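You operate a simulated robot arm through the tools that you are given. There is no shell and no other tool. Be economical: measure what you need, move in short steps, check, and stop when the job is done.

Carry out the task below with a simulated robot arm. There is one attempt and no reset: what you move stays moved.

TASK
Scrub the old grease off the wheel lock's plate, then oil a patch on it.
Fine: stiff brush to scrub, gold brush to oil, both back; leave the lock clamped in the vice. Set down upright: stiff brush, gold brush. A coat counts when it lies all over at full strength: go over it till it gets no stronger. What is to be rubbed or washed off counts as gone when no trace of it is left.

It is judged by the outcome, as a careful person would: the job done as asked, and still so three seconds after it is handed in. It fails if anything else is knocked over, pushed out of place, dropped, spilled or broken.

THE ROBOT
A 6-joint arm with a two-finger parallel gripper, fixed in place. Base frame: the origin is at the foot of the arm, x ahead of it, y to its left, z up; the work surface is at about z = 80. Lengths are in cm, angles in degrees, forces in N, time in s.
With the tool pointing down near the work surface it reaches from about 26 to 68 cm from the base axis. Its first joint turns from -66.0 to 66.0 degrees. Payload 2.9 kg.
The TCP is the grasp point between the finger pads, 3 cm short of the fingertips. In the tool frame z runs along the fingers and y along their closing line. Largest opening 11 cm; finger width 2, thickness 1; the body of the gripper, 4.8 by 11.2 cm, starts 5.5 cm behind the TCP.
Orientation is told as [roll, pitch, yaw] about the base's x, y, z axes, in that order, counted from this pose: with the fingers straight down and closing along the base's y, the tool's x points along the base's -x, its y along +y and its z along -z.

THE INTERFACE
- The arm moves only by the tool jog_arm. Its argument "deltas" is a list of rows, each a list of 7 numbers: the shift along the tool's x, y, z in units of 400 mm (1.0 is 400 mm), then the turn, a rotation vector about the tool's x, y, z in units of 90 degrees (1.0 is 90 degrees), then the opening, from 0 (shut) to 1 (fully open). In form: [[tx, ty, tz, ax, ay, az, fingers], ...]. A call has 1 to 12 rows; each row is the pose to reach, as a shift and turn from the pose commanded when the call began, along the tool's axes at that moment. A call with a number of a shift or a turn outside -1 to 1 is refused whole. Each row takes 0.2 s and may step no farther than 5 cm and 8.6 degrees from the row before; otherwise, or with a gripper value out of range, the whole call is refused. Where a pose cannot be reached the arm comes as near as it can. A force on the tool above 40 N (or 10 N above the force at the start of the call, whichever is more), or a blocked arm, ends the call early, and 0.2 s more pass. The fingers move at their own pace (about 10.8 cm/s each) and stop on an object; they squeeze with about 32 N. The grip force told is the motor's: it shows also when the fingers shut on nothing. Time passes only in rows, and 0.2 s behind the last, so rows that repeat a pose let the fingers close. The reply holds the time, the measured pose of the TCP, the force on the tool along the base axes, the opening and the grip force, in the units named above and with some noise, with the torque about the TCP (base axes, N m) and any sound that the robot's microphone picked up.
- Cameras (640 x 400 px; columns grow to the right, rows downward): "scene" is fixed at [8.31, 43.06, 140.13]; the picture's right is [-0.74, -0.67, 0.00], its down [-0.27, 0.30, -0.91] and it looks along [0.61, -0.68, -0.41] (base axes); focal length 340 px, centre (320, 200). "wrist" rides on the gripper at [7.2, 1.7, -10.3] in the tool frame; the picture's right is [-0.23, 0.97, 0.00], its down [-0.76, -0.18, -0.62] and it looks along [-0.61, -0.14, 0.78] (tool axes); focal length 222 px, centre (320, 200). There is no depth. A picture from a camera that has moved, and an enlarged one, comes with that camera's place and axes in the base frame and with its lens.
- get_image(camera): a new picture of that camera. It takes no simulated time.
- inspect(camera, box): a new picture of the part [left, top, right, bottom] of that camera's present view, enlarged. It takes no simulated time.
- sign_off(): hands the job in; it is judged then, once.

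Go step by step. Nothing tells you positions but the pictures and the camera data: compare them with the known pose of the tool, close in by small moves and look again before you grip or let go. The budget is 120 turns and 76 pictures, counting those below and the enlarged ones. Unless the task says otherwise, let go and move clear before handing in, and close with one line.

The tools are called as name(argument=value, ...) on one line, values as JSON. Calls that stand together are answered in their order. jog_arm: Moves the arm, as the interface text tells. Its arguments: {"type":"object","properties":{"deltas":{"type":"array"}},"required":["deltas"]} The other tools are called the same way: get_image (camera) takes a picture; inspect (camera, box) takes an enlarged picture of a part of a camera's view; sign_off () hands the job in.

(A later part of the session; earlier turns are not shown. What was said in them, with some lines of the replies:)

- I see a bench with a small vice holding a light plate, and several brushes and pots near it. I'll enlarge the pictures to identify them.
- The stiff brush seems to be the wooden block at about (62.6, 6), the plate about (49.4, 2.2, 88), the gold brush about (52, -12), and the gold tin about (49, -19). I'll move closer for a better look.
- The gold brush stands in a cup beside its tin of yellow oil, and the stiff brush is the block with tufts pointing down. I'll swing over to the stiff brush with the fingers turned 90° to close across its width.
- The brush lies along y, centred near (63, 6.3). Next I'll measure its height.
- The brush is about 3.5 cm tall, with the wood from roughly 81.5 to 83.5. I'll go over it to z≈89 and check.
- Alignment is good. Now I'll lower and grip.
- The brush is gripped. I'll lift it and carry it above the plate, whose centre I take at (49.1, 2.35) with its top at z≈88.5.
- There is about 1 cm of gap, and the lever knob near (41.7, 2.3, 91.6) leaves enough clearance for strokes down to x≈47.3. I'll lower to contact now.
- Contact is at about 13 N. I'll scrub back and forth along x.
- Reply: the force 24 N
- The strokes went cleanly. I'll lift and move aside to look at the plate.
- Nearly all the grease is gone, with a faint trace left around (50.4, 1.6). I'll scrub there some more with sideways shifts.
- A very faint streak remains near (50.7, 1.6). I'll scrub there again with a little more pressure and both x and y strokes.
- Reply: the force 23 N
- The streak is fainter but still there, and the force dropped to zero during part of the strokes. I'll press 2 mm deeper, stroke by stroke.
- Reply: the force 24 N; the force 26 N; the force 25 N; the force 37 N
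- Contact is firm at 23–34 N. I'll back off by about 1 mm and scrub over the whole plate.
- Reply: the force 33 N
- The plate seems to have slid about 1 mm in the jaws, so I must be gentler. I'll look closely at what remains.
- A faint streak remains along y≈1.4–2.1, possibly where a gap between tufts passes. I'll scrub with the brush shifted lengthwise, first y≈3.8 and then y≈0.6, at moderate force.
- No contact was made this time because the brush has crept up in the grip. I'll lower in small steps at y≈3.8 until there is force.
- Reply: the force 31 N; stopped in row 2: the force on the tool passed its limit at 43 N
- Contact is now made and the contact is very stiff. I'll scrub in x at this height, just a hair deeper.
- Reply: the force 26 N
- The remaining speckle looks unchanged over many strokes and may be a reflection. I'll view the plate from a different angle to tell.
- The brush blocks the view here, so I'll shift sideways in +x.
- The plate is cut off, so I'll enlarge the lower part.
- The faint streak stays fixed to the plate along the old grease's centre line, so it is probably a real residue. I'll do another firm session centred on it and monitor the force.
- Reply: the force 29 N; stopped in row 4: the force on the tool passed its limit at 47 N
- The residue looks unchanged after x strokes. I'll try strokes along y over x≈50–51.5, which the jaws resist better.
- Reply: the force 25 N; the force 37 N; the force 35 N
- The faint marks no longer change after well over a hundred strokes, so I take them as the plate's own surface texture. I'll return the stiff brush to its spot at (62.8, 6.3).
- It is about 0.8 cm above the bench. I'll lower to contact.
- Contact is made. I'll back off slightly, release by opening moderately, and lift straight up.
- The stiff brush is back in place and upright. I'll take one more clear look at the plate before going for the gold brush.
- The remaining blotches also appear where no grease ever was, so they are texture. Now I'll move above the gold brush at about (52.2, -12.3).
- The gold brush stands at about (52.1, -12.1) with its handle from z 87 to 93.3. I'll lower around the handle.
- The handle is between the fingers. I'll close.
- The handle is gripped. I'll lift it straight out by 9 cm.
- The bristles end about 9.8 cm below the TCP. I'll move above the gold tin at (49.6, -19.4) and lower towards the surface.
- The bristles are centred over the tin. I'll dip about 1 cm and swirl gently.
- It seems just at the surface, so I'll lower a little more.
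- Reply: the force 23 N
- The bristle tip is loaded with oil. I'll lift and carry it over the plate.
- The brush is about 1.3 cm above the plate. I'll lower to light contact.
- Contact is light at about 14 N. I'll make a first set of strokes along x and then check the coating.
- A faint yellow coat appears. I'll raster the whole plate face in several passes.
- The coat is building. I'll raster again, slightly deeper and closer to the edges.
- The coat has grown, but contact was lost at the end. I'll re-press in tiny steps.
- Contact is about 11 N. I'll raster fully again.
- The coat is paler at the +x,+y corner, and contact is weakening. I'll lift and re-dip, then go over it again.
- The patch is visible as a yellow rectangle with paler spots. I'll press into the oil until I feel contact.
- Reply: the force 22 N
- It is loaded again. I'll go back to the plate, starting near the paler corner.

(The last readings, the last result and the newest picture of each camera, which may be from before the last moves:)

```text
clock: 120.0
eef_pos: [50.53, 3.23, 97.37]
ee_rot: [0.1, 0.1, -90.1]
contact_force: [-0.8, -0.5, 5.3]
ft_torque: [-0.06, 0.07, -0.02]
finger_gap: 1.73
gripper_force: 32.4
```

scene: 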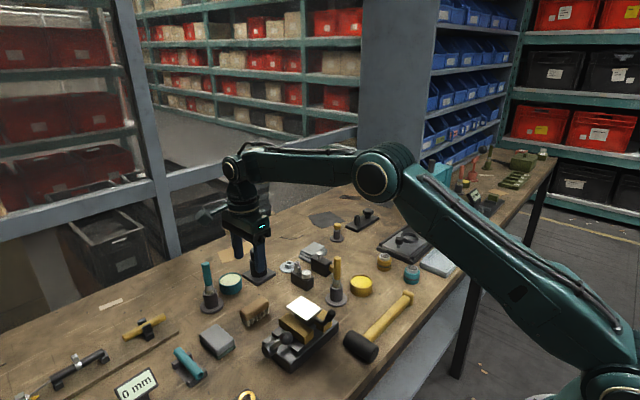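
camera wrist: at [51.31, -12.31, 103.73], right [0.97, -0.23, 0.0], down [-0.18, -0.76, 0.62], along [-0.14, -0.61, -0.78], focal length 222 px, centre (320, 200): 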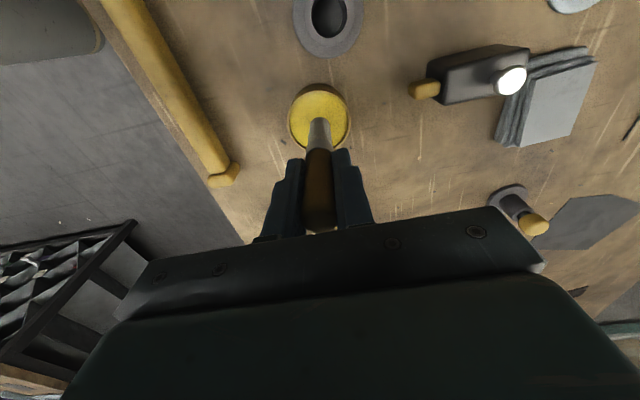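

jog_arm(deltas=[[0.01, 0.0325, 0.003, 0, 0, 0, 0], [0.025, 0.0325, 0.003, 0, 0, 0, 0], [0.025, -0.01, 0.003, 0, 0, 0, 0], [0.025, -0.05, 0.003, 0, 0, 0, 0], [0.025, -0.0925, 0.003, 0, 0, 0, 0], [0.012, -0.0925, 0.003, 0, 0, 0, 0], [0.012, -0.05, 0.003, 0, 0, 0, 0], [0.012, -0.01, 0.003, 0, 0, 0, 0], [0.012, 0.0325, 0.003, 0, 0, 0, 0], [0, 0.0325, 0.003, 0, 0, 0, 0], [0, -0.01, 0.003, 0, 0, 0, 0], [0, -0.05, 0.003, 0, 0, 0, 0]])

jog_arm(deltas=[[0, -0.0425, 0.001, 0, 0, 0, 0], [-0.012, -0.0425, 0.001, 0, 0, 0, 0], [-0.012, 0, 0.001, 0, 0, 0, 0], [-0.012, 0.04, 0.001, 0, 0, 0, 0], [-0.012, 0.0825, 0.001, 0, 0, 0, 0], [-0.025, 0.0825, 0.001, 0, 0, 0, 0], [-0.025, 0.04, 0.001, 0, 0, 0, 0], [-0.025, 0, 0.001, 0, 0, 0, 0], [-0.025, -0.0425, 0.001, 0, 0, 0, 0], [-0.038, -0.0425, 0.001, 0, 0, 0, 0], [-0.038, 0, 0.001, 0, 0, 0, 0], [-0.038, 0.04, 0.001, 0, 0, 0, 0]])

jog_arm(deltas=[[0, 0.0425, 0.001, 0, 0, 0, 0], [-0.012, 0.0425, 0.001, 0, 0, 0, 0], [-0.012, 0, 0.001, 0, 0, 0, 0], [-0.012, -0.04, 0.001, 0, 0, 0, 0], [-0.012, -0.0825, 0.001, 0, 0, 0, 0], [-0.025, -0.0825, 0.001, 0, 0, 0, 0], [-0.025, -0.04, 0.001, 0, 0, 0, 0], [-0.025, 0, 0.001, 0, 0, 0, 0], [-0.025, 0.0425, 0.001, 0, 0, 0, 0], [-0.037, 0.0425, 0.001, 0, 0, 0, 0], [-0.037, 0, 0.001, 0, 0, 0, 0], [-0.037, -0.04, 0.001, 0, 0, 0, 0]])

inspect(camera="scene", box=[265, 265, 345, 325])

```text
clock: 122.6
eef_pos: [48.56, 3.02, 97.21]
ee_rot: [0.0, 0.0, -90.1]
contact_force: [3.6, -2.2, 9.9]
ft_torque: [-0.21, -0.35, -0.01]
finger_gap: 1.72
gripper_force: 32.1
```

```text
clock: 125.2
eef_pos: [50.05, 1.84, 97.19]
ee_rot: [0.0, 0.0, -90.1]
contact_force: [-1.3, -0.5, 4.4]
ft_torque: [-0.07, 0.19, 0.0]
finger_gap: 1.7
gripper_force: 31.9
```

```text
clock: 127.8
eef_pos: [48.5, 0.4, 97.03]
ee_rot: [0.0, 0.0, -90.0]
contact_force: [1.4, 0.7, 0.6]
ft_torque: [-0.03, -0.05, 0.04]
finger_gap: 1.64
gripper_force: 31.5
```

```text
6.67 times, centred on (305, 295) of scene
camera zoom: at [8.32, 43.06, 140.13], right [-0.74, -0.67, 0.0], down [-0.27, 0.3, -0.91], along [0.61, -0.68, -0.41], focal length 2264 px, centre (420, -433)
```

zoom: 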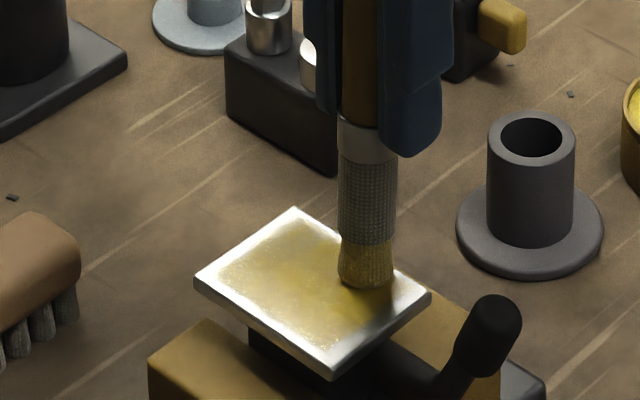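

The yellow stays within a rectangle with clean margins, so that is the patch. I'll go over the left (+x,+y) half once more, then lift to check.

jog_arm(deltas=[[0.024, 0.02, 0.001, 0, 0, 0, 0], [0.048, 0.04, 0.001, 0, 0, 0, 0], [0.048, 0.08, 0.001, 0, 0, 0, 0], [0.06, 0.08, 0.001, 0, 0, 0, 0], [0.06, 0.045, 0.001, 0, 0, 0, 0], [0.06, 0.01, 0.001, 0, 0, 0, 0], [0.072, 0.01, 0.001, 0, 0, 0, 0], [0.072, 0.045, 0.001, 0, 0, 0, 0], [0.072, 0.08, 0.001, 0, 0, 0, 0], [0.084, 0.08, 0.001, 0, 0, 0, 0], [0.084, 0.045, 0.001, 0, 0, 0, 0], [0.084, 0.01, 0.001, 0, 0, 0, 0]])

jog_arm(deltas=[[0.01, 0, 0.001, 0, 0, 0, 0], [0.01, 0.035, 0.001, 0, 0, 0, 0], [0.01, 0.07, 0.001, 0, 0, 0, 0], [-0.006, 0.07, 0.001, 0, 0, 0, 0], [-0.022, 0.07, 0.001, 0, 0, 0, 0], [-0.04, 0.07, 0.001, 0, 0, 0, 0], [-0.04, 0.05, 0.001, 0, 0, 0, 0], [-0.02, 0.05, 0.001, 0, 0, 0, 0], [0.005, 0.05, 0.001, 0, 0, 0, 0], [0.005, 0.03, 0.001, 0, 0, 0, 0], [-0.02, 0.03, 0.001, 0, 0, 0, 0], [-0.04, 0.03, 0.001, 0, 0, 0, 0]])

jog_arm(deltas=[[0, 0, -0.04, 0, 0, 0, 0], [0, 0, -0.1, 0, 0, 0, 0], [-0.1, 0, -0.12, 0, 0, 0, 0], [-0.2, 0.03, -0.12, 0, 0, 0, 0]])

inspect(camera="scene", box=[280, 285, 330, 320])

```text
clock: 130.4
eef_pos: [49.0, 3.81, 97.13]
ee_rot: [-0.1, 0.0, -89.9]
contact_force: [1.1, -0.2, 2.9]
ft_torque: [-0.01, -0.14, -0.01]
finger_gap: 1.65
gripper_force: 32.2
```

```text
clock: 133.0
eef_pos: [50.17, 1.98, 97.13]
ee_rot: [0.0, 0.0, -90.0]
contact_force: [-0.1, 1.7, 4.8]
ft_torque: [0.18, 0.0, 0.03]
finger_gap: 1.64
gripper_force: 31.3
```

```text
clock: 134.0
eef_pos: [51.22, -6.17, 101.81]
ee_rot: [-0.1, 0.1, -90.0]
contact_force: [0.6, 0.1, -0.1]
ft_torque: [0.03, 0.0, -0.02]
finger_gap: 1.67
gripper_force: 32.0
```

```text
11.43 times, centred on (305, 302) of scene
camera zoom: at [8.31, 43.06, 140.13], right [-0.74, -0.67, 0.0], down [-0.27, 0.3, -0.91], along [0.61, -0.68, -0.41], focal length 3882 px, centre (491, -971)
```

zoom: 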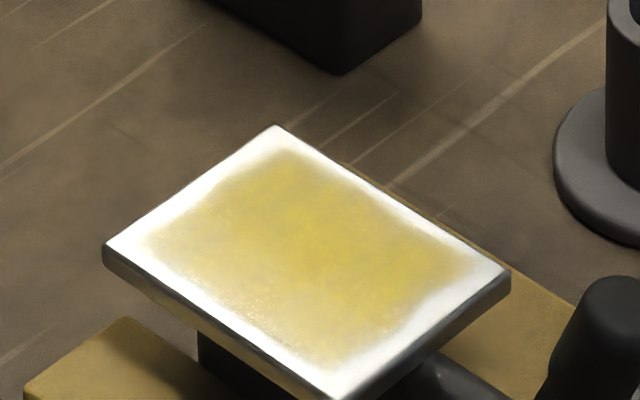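

The coat is somewhat uneven, paler on the left side. I'll re-dip and give two more full passes.

jog_arm(deltas=[[-0.11, -0.013, 0, 0, 0, 0, 0], [-0.22, -0.026, 0, 0, 0, 0, 0], [-0.33, -0.04, 0, 0, 0, 0, 0], [-0.33, -0.04, 0.1, 0, 0, 0, 0], [-0.33, -0.04, 0.2, 0, 0, 0, 0], [-0.33, -0.04, 0.25, 0, 0, 0, 0], [-0.33, -0.04, 0.26, 0, 0, 0, 0]])

jog_arm(deltas=[[0, 0, 0.004, 0, 0, 0, 0], [0, 0, 0.007, 0, 0, 0, 0]])

```text
clock: 135.6
eef_pos: [49.82, -19.26, 91.46]
ee_rot: [-0.2, 0.0, -90.0]
contact_force: [0.4, -0.5, -0.6]
ft_torque: [-0.01, -0.04, 0.01]
finger_gap: 1.62
gripper_force: 32.0
```

```text
clock: 136.2
eef_pos: [49.77, -19.13, 91.17]
ee_rot: [-0.1, 0.1, -90.0]
contact_force: [-0.8, -0.7, 0.6]
ft_torque: [0.02, 0.01, -0.02]
finger_gap: 1.64
gripper_force: 32.1
```

jog_arm(deltas=[[0, 0, 0.002, 0, 0, 0, 0], [0, 0, 0.004, 0, 0, 0, 0]])

```text
clock: 136.8
eef_pos: [49.77, -19.31, 91.12]
ee_rot: [0.0, -0.2, -90.2]
contact_force: [-0.4, -0.1, 7.1]
ft_torque: [-0.01, -0.01, 0.0]
finger_gap: 1.62
gripper_force: 32.7
```

It is loaded. I'll go back to the plate.

jog_arm(deltas=[[0, 0, -0.04, 0, 0, 0, 0], [0, 0, -0.14, 0, 0, 0, 0], [0, 0, -0.247, 0, 0, 0, 0], [0.11, 0.01, -0.247, 0, 0, 0, 0], [0.22, 0.021, -0.247, 0, 0, 0, 0], [0.33, 0.021, -0.247, 0, 0, 0, 0], [0.44, 0.021, -0.247, 0, 0, 0, 0], [0.55, 0.021, -0.247, 0, 0, 0, 0], [0.565, 0.021, -0.19, 0, 0, 0, 0], [0.565, 0.021, -0.163, 0, 0, 0, 0], [0.565, 0.021, -0.153, 0, 0, 0, 0]])

jog_arm(deltas=[[0, 0, 0.002, 0, 0, 0, 0], [0, 0, 0.005, 0, 0, 0, 0]])

```text
clock: 139.2
eef_pos: [50.51, 3.43, 97.1]
ee_rot: [-0.1, 0.0, -90.0]
contact_force: [0.2, 1.0, 0.0]
ft_torque: [0.0, 0.03, -0.02]
finger_gap: 1.64
gripper_force: 31.6
```

```text
clock: 139.8
eef_pos: [50.69, 3.49, 96.99]
ee_rot: [0.0, 0.0, -90.1]
contact_force: [-2.7, -1.4, 10.0]
ft_torque: [-0.08, 0.21, 0.03]
finger_gap: 1.61
gripper_force: 32.1
```

Contact is good at 10 N. This time I'll cross-hatch with strokes along y.

jog_arm(deltas=[[0.01, 0.032, 0.001, 0, 0, 0, 0], [0.021, 0.032, 0.001, 0, 0, 0, 0], [-0.011, 0.032, 0.001, 0, 0, 0, 0], [-0.042, 0.032, 0.001, 0, 0, 0, 0], [-0.074, 0.032, 0.001, 0, 0, 0, 0], [-0.074, 0.018, 0.001, 0, 0, 0, 0], [-0.042, 0.018, 0.001, 0, 0, 0, 0], [-0.011, 0.018, 0.001, 0, 0, 0, 0], [0.021, 0.018, 0.001, 0, 0, 0, 0], [0.021, 0.004, 0.001, 0, 0, 0, 0], [-0.011, 0.004, 0.001, 0, 0, 0, 0], [-0.042, 0.004, 0.001, 0, 0, 0, 0]])

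jog_arm(deltas=[[-0.032, 0, 0.001, 0, 0, 0, 0], [-0.032, -0.014, 0.001, 0, 0, 0, 0], [0, -0.014, 0.001, 0, 0, 0, 0], [0.031, -0.014, 0.001, 0, 0, 0, 0], [0.063, -0.014, 0.001, 0, 0, 0, 0], [0.063, -0.028, 0.001, 0, 0, 0, 0], [0.031, -0.028, 0.001, 0, 0, 0, 0], [0, -0.028, 0.001, 0, 0, 0, 0], [-0.032, -0.028, 0.001, 0, 0, 0, 0], [-0.032, -0.042, 0.001, 0, 0, 0, 0], [0, -0.042, 0.001, 0, 0, 0, 0], [0.031, -0.042, 0.001, 0, 0, 0, 0]])

jog_arm(deltas=[[0.032, 0, 0.001, 0, 0, 0, 0], [0.032, -0.014, 0.001, 0, 0, 0, 0], [0, -0.014, 0.001, 0, 0, 0, 0], [-0.031, -0.014, 0.001, 0, 0, 0, 0], [-0.063, -0.014, 0.001, 0, 0, 0, 0], [-0.063, -0.028, 0.001, 0, 0, 0, 0], [-0.031, -0.028, 0.001, 0, 0, 0, 0], [0, -0.028, 0.001, 0, 0, 0, 0], [0.032, -0.028, 0.001, 0, 0, 0, 0], [0.032, -0.042, 0.001, 0, 0, 0, 0], [0, -0.042, 0.001, 0, 0, 0, 0], [-0.031, -0.042, 0.001, 0, 0, 0, 0]])

inspect(camera="scene", box=[280, 285, 330, 320])

```text
clock: 142.4
eef_pos: [50.84, 1.68, 96.86]
ee_rot: [-0.1, 0.1, -89.9]
contact_force: [0.3, 0.6, 0.2]
ft_torque: [0.03, 0.02, 0.0]
finger_gap: 1.63
gripper_force: 31.8
```

```text
clock: 145.0
eef_pos: [48.97, 3.06, 96.8]
ee_rot: [-0.1, 0.0, -90.1]
contact_force: [0.4, -0.1, -0.3]
ft_torque: [0.02, -0.04, 0.01]
finger_gap: 1.64
gripper_force: 31.9
```

```text
clock: 147.6
eef_pos: [47.53, 1.73, 96.82]
ee_rot: [0.1, 0.1, -89.9]
contact_force: [-0.7, 5.0, 11.2]
ft_torque: [0.38, -0.02, 0.02]
finger_gap: 1.61
gripper_force: 32.2
```

```text
11.43 times, centred on (305, 302) of scene
camera zoom: at [8.3, 43.08, 140.13], right [-0.74, -0.67, 0.0], down [-0.27, 0.3, -0.91], along [0.61, -0.68, -0.41], focal length 3882 px, centre (491, -971)
```

zoom: 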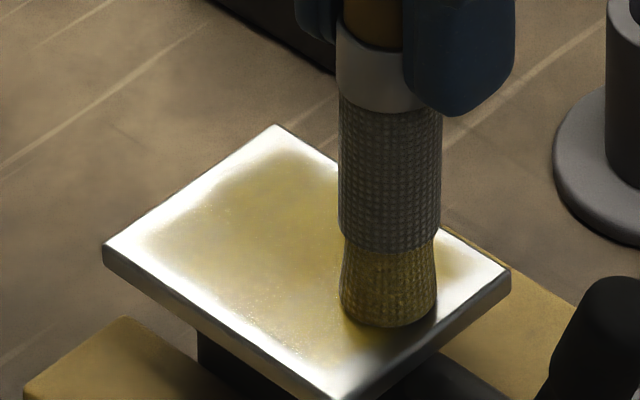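

The patch boundary is stable. I'll do one more full pass along x with slightly deeper contact, then check.

jog_arm(deltas=[[-0.025, 0, 0.001, 0, 0, 0, 0], [-0.025, 0.035, 0.002, 0, 0, 0, 0], [-0.025, 0.07, 0.002, 0, 0, 0, 0], [-0.025, 0.105, 0.002, 0, 0, 0, 0], [-0.01, 0.105, 0.002, 0, 0, 0, 0], [-0.01, 0.07, 0.002, 0, 0, 0, 0], [-0.01, 0.035, 0.002, 0, 0, 0, 0], [-0.01, -0.005, 0.002, 0, 0, 0, 0], [0.003, -0.005, 0.002, 0, 0, 0, 0], [0.003, 0.035, 0.002, 0, 0, 0, 0], [0.003, 0.07, 0.002, 0, 0, 0, 0], [0.003, 0.105, 0.002, 0, 0, 0, 0]])

jog_arm(deltas=[[0.014, 0, 0.002, 0, 0, 0, 0], [0.014, -0.035, 0.002, 0, 0, 0, 0], [0.014, -0.07, 0.002, 0, 0, 0, 0], [0.014, -0.11, 0.002, 0, 0, 0, 0], [0.028, -0.11, 0.002, 0, 0, 0, 0], [0.028, -0.07, 0.002, 0, 0, 0, 0], [0.028, -0.035, 0.002, 0, 0, 0, 0], [0.028, 0, 0.002, 0, 0, 0, 0], [0.042, 0, 0.002, 0, 0, 0, 0], [0.042, -0.035, 0.002, 0, 0, 0, 0], [0.042, -0.07, 0.002, 0, 0, 0, 0], [0.042, -0.11, 0.002, 0, 0, 0, 0]])

jog_arm(deltas=[[0.013, 0, 0.001, 0, 0, 0, 0], [0.013, 0.04, 0.001, 0, 0, 0, 0], [0.013, 0.08, 0.001, 0, 0, 0, 0], [0.013, 0.11, 0.001, 0, 0, 0, 0], [0.005, 0.11, 0.001, 0, 0, 0, 0], [0.005, 0.08, 0.001, 0, 0, 0, 0], [-0.008, 0.08, 0.001, 0, 0, 0, 0], [-0.008, 0.11, 0.001, 0, 0, 0, 0], [-0.02, 0.11, 0.001, 0, 0, 0, 0], [-0.02, 0.08, 0.001, 0, 0, 0, 0], [-0.02, 0.08, -0.06, 0, 0, 0, 0], [-0.02, 0.08, -0.12, 0, 0, 0, 0]])

jog_arm(deltas=[[-0.1, 0, 0, 0, 0, 0, 0], [-0.2, 0.01, 0, 0, 0, 0, 0]])

inspect(camera="scene", box=[280, 285, 330, 320])

```text
clock: 150.2
eef_pos: [51.52, 1.86, 96.81]
ee_rot: [-0.2, -0.1, -90.0]
contact_force: [-0.6, -0.4, 0.4]
ft_torque: [0.03, 0.06, 0.02]
finger_gap: 1.64
gripper_force: 32.0
```

```text
clock: 152.8
eef_pos: [47.32, 3.61, 96.77]
ee_rot: [0.1, 0.1, -90.0]
contact_force: [3.6, -0.2, 19.1]
ft_torque: [0.08, -0.44, 0.02]
finger_gap: 1.63
gripper_force: 32.2
```

```text
clock: 155.4
eef_pos: [50.58, 2.75, 101.53]
ee_rot: [0.0, 0.0, -90.0]
contact_force: [-0.6, 0.7, 0.3]
ft_torque: [0.0, 0.0, 0.0]
finger_gap: 1.62
gripper_force: 32.5
```

```text
clock: 156.0
eef_pos: [50.68, -5.45, 101.52]
ee_rot: [-0.1, -0.1, -90.1]
contact_force: [-0.3, 0.0, 0.2]
ft_torque: [0.04, -0.03, 0.01]
finger_gap: 1.65
gripper_force: 32.4
```

```text
11.43 times, centred on (305, 302) of scene
camera zoom: at [8.31, 43.06, 140.13], right [-0.74, -0.67, 0.0], down [-0.27, 0.3, -0.91], along [0.61, -0.68, -0.41], focal length 3882 px, centre (491, -971)
```

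zoom: 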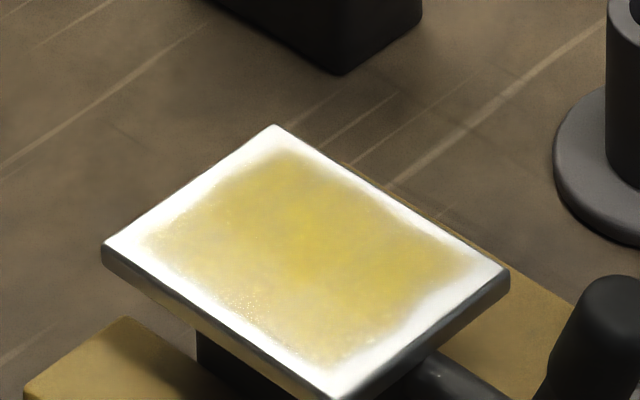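

The patch looks identical to the previous check, so the coat has reached full strength. I'll bring the gold brush over its cup at (52.05, -12.05) and check alignment.

jog_arm(deltas=[[-0.08, 0.017, 0, 0, 0, 0, 0], [-0.165, 0.034, 0, 0, 0, 0, 0], [-0.165, 0.034, 0.07, 0, 0, 0, 0], [-0.165, 0.034, 0.13, 0, 0, 0, 0], [-0.165, 0.034, 0.13, 0, 0, 0, 0]])

inspect(camera="scene", box=[305, 235, 375, 305])

inspect(camera="wrist", box=[250, 60, 390, 200])

```text
clock: 157.2
eef_pos: [52.18, -11.87, 96.18]
ee_rot: [-0.1, 0.0, -89.9]
contact_force: [0.2, 0.0, -0.8]
ft_torque: [-0.03, -0.02, 0.0]
finger_gap: 1.62
gripper_force: 31.5
```

```text
5.71 times, centred on (340, 270) of scene
camera zoom: at [8.32, 43.06, 140.13], right [-0.74, -0.67, 0.0], down [-0.27, 0.3, -0.91], along [0.61, -0.68, -0.41], focal length 1941 px, centre (206, -200)
```

zoom: 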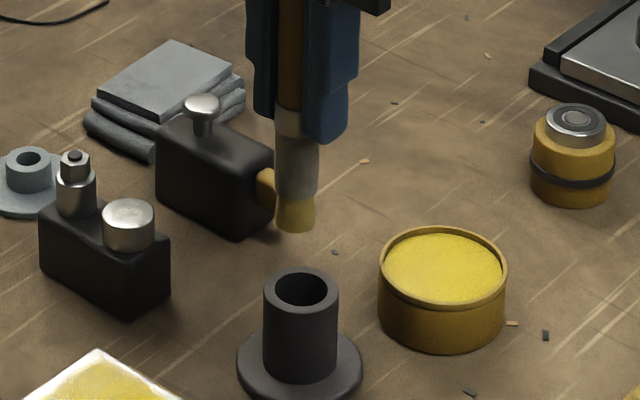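

```text
2.86 times, centred on (320, 130) of wrist
camera zoom: at [53.89, -4.74, 106.57], right [0.97, -0.23, 0.0], down [-0.18, -0.76, 0.62], along [-0.14, -0.61, -0.78], focal length 635 px, centre (320, 400)
```

zoom: 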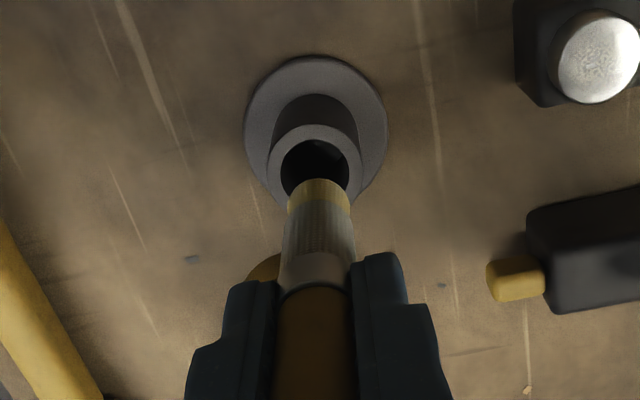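

The tip is nearly centred over the cup. I'll nudge to (52.0, -12.0) and lower until it is about 1.5 cm inside.

jog_arm(deltas=[[-0.003, -0.0045, 0, 0, 0, 0, 0], [-0.003, -0.0045, 0.04, 0, 0, 0, 0], [-0.003, -0.0045, 0.06, 0, 0, 0, 0], [-0.003, -0.0045, 0.08, 0, 0, 0, 0], [-0.003, -0.0045, 0.1, 0, 0, 0, 0]])

inspect(camera="scene", box=[305, 235, 375, 305])

```text
clock: 158.4
eef_pos: [51.88, -11.99, 92.19]
ee_rot: [0.0, 0.0, -90.0]
contact_force: [-0.4, 0.2, -0.7]
ft_torque: [0.0, -0.05, -0.03]
finger_gap: 1.61
gripper_force: 31.5
```

```text
5.71 times, centred on (340, 270) of scene
camera zoom: at [8.32, 43.06, 140.13], right [-0.74, -0.67, 0.0], down [-0.27, 0.3, -0.91], along [0.61, -0.68, -0.41], focal length 1941 px, centre (206, -200)
```

zoom: 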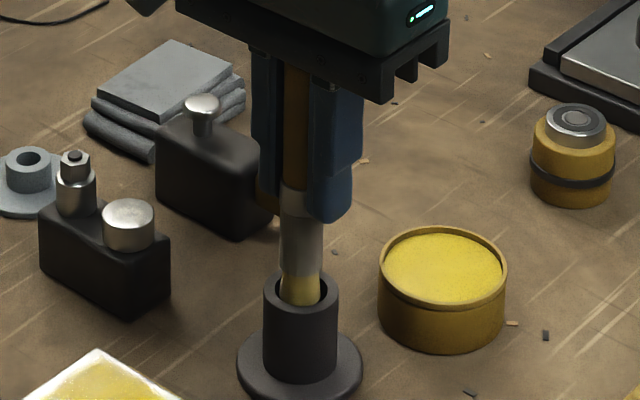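

It is going into the cup without force. I'll lower until it seats, at about TCP z 88.9.

jog_arm(deltas=[[0, 0, 0.03, 0, 0, 0, 0], [0, 0, 0.055, 0, 0, 0, 0], [0, 0, 0.07, 0, 0, 0, 0], [0, 0, 0.076, 0, 0, 0, 0]])

inspect(camera="scene", box=[305, 235, 375, 305])

```text
clock: 159.4
eef_pos: [51.91, -11.92, 89.11]
ee_rot: [-0.1, 0.0, -90.0]
contact_force: [-1.3, -0.1, -0.7]
ft_torque: [-0.01, 0.01, 0.01]
finger_gap: 1.62
gripper_force: 32.1
```

```text
5.71 times, centred on (340, 270) of scene
camera zoom: at [8.32, 43.06, 140.13], right [-0.74, -0.67, 0.0], down [-0.27, 0.3, -0.91], along [0.61, -0.68, -0.41], focal length 1941 px, centre (206, -200)
```

zoom: 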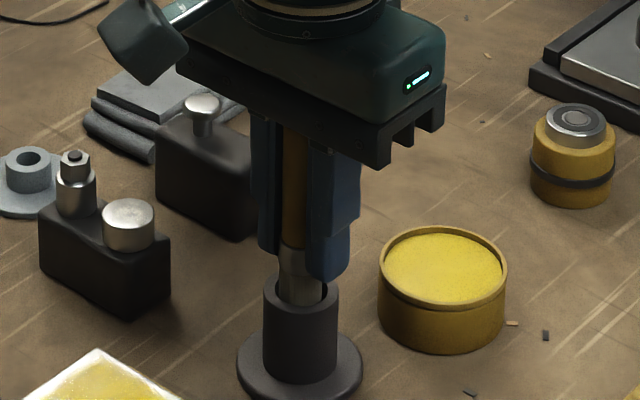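

jog_arm(deltas=[[0, 0, 0.004, 0, 0, 0, 0], [0, 0, 0.008, 0, 0, 0, 0]])

jog_arm(deltas=[[0, 0, 0.003, 0, 0, 0, 0], [0, 0, 0.006, 0, 0, 0, 0]])

```text
clock: 160.0
eef_pos: [51.87, -12.07, 88.84]
ee_rot: [-0.2, 0.1, -90.1]
contact_force: [-0.7, -0.2, -0.6]
ft_torque: [-0.03, 0.0, 0.0]
finger_gap: 1.6
gripper_force: 31.9
```

```text
clock: 160.6
eef_pos: [51.93, -11.86, 88.69]
ee_rot: [-0.1, 0.0, -90.0]
contact_force: [0.0, 0.7, 0.2]
ft_torque: [0.03, 0.01, 0.0]
finger_gap: 1.63
gripper_force: 32.4
```

jog_arm(deltas=[[0, 0, 0.003, 0, 0, 0, 0], [0, 0, 0.006, 0, 0, 0, 0]])

```text
clock: 161.2
eef_pos: [51.85, -11.86, 88.67]
ee_rot: [0.1, 0.0, -90.1]
contact_force: [-0.8, 1.4, 5.7]
ft_torque: [0.12, -0.03, 0.03]
finger_gap: 1.61
gripper_force: 32.2
```

It has seated. I'll release and lift straight up.

jog_arm(deltas=[[0, 0, -0.002, 0, 0, 0, 0.2], [0, 0, -0.002, 0, 0, 0, 0.35], [0, 0, -0.002, 0, 0, 0, 0.5], [0, 0, -0.002, 0, 0, 0, 0.6], [0, 0, -0.1, 0, 0, 0, 0.6], [0, 0, -0.2, 0, 0, 0, 0.6], [0, 0, -0.3, 0, 0, 0, 0.6], [0, 0, -0.4, 0, 0, 0, 0.6]])

get_image(camera="scene")

inspect(camera="scene", box=[230, 240, 390, 340])

```text
clock: 163.0
eef_pos: [52.24, -11.81, 104.68]
ee_rot: [-0.1, 0.0, -90.0]
contact_force: [0.4, 0.0, -0.3]
ft_torque: [0.03, 0.0, 0.03]
finger_gap: 6.6
gripper_force: 0.1
```

```text
7 pictures are left
```

scene: 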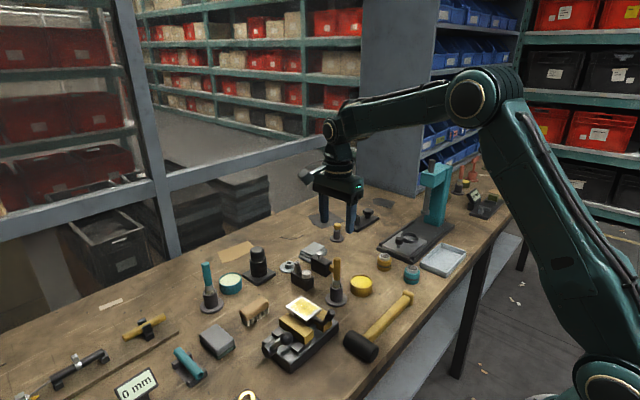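

```text
4.00 times, centred on (310, 290) of scene
camera zoom: at [8.31, 43.06, 140.13], right [-0.74, -0.67, 0.0], down [-0.27, 0.3, -0.91], along [0.61, -0.68, -0.41], focal length 1359 px, centre (360, -160)
```

zoom: 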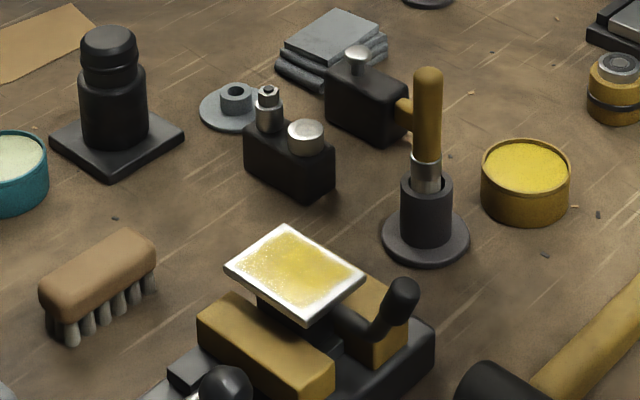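

Both brushes are upright in place and the lock is still clamped. I'll check the coat's evenness from the wrist camera.

jog_arm(deltas=[[0.08, 0.04, 0, 0, 0, 0, 0.6], [0.17, 0.08, 0, 0, 0, 0, 0.6], [0.26, 0.12, 0, 0, 0, 0, 0.6], [0.35, 0.16, 0, 0, 0, 0, 0.6], [0.43, 0.2, 0, 0, 0, 0, 0.6]])

inspect(camera="wrist", box=[170, 120, 290, 210])

```text
clock: 164.2
eef_pos: [60.03, 5.24, 104.29]
ee_rot: [-0.1, 0.0, -90.0]
contact_force: [0.3, -0.8, -0.2]
ft_torque: [-0.01, 0.02, 0.0]
finger_gap: 6.62
gripper_force: 0.0
```

```text
4.44 times, centred on (230, 165) of wrist
camera zoom: at [61.73, 12.5, 114.7], right [0.97, -0.23, 0.0], down [-0.18, -0.76, 0.62], along [-0.14, -0.61, -0.78], focal length 987 px, centre (720, 356)
```

zoom: 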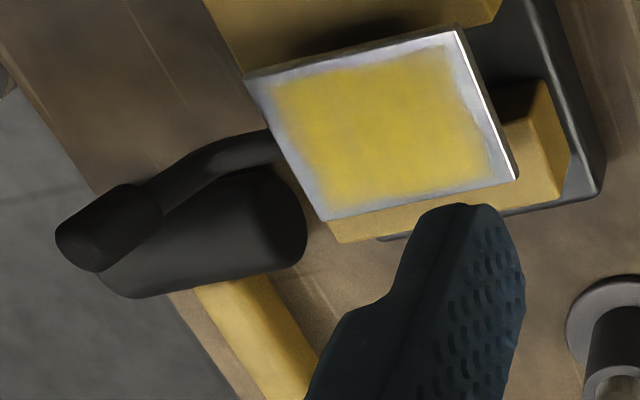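

The coat looks even and full across the patch, the brushes are back upright, and the arm is clear, so I'm handing in.

sign_off()

```text
The job is handed in.
```

I scrubbed the grease off the plate, oiled a patch on it to full strength, and set the stiff brush and gold brush back upright. The lock is still in the vice, though scrubbing slid the plate about 2 mm in the jaws. Very faint marks stayed on the plate and didn't change with more scrubbing; I took them for surface texture, not grease.
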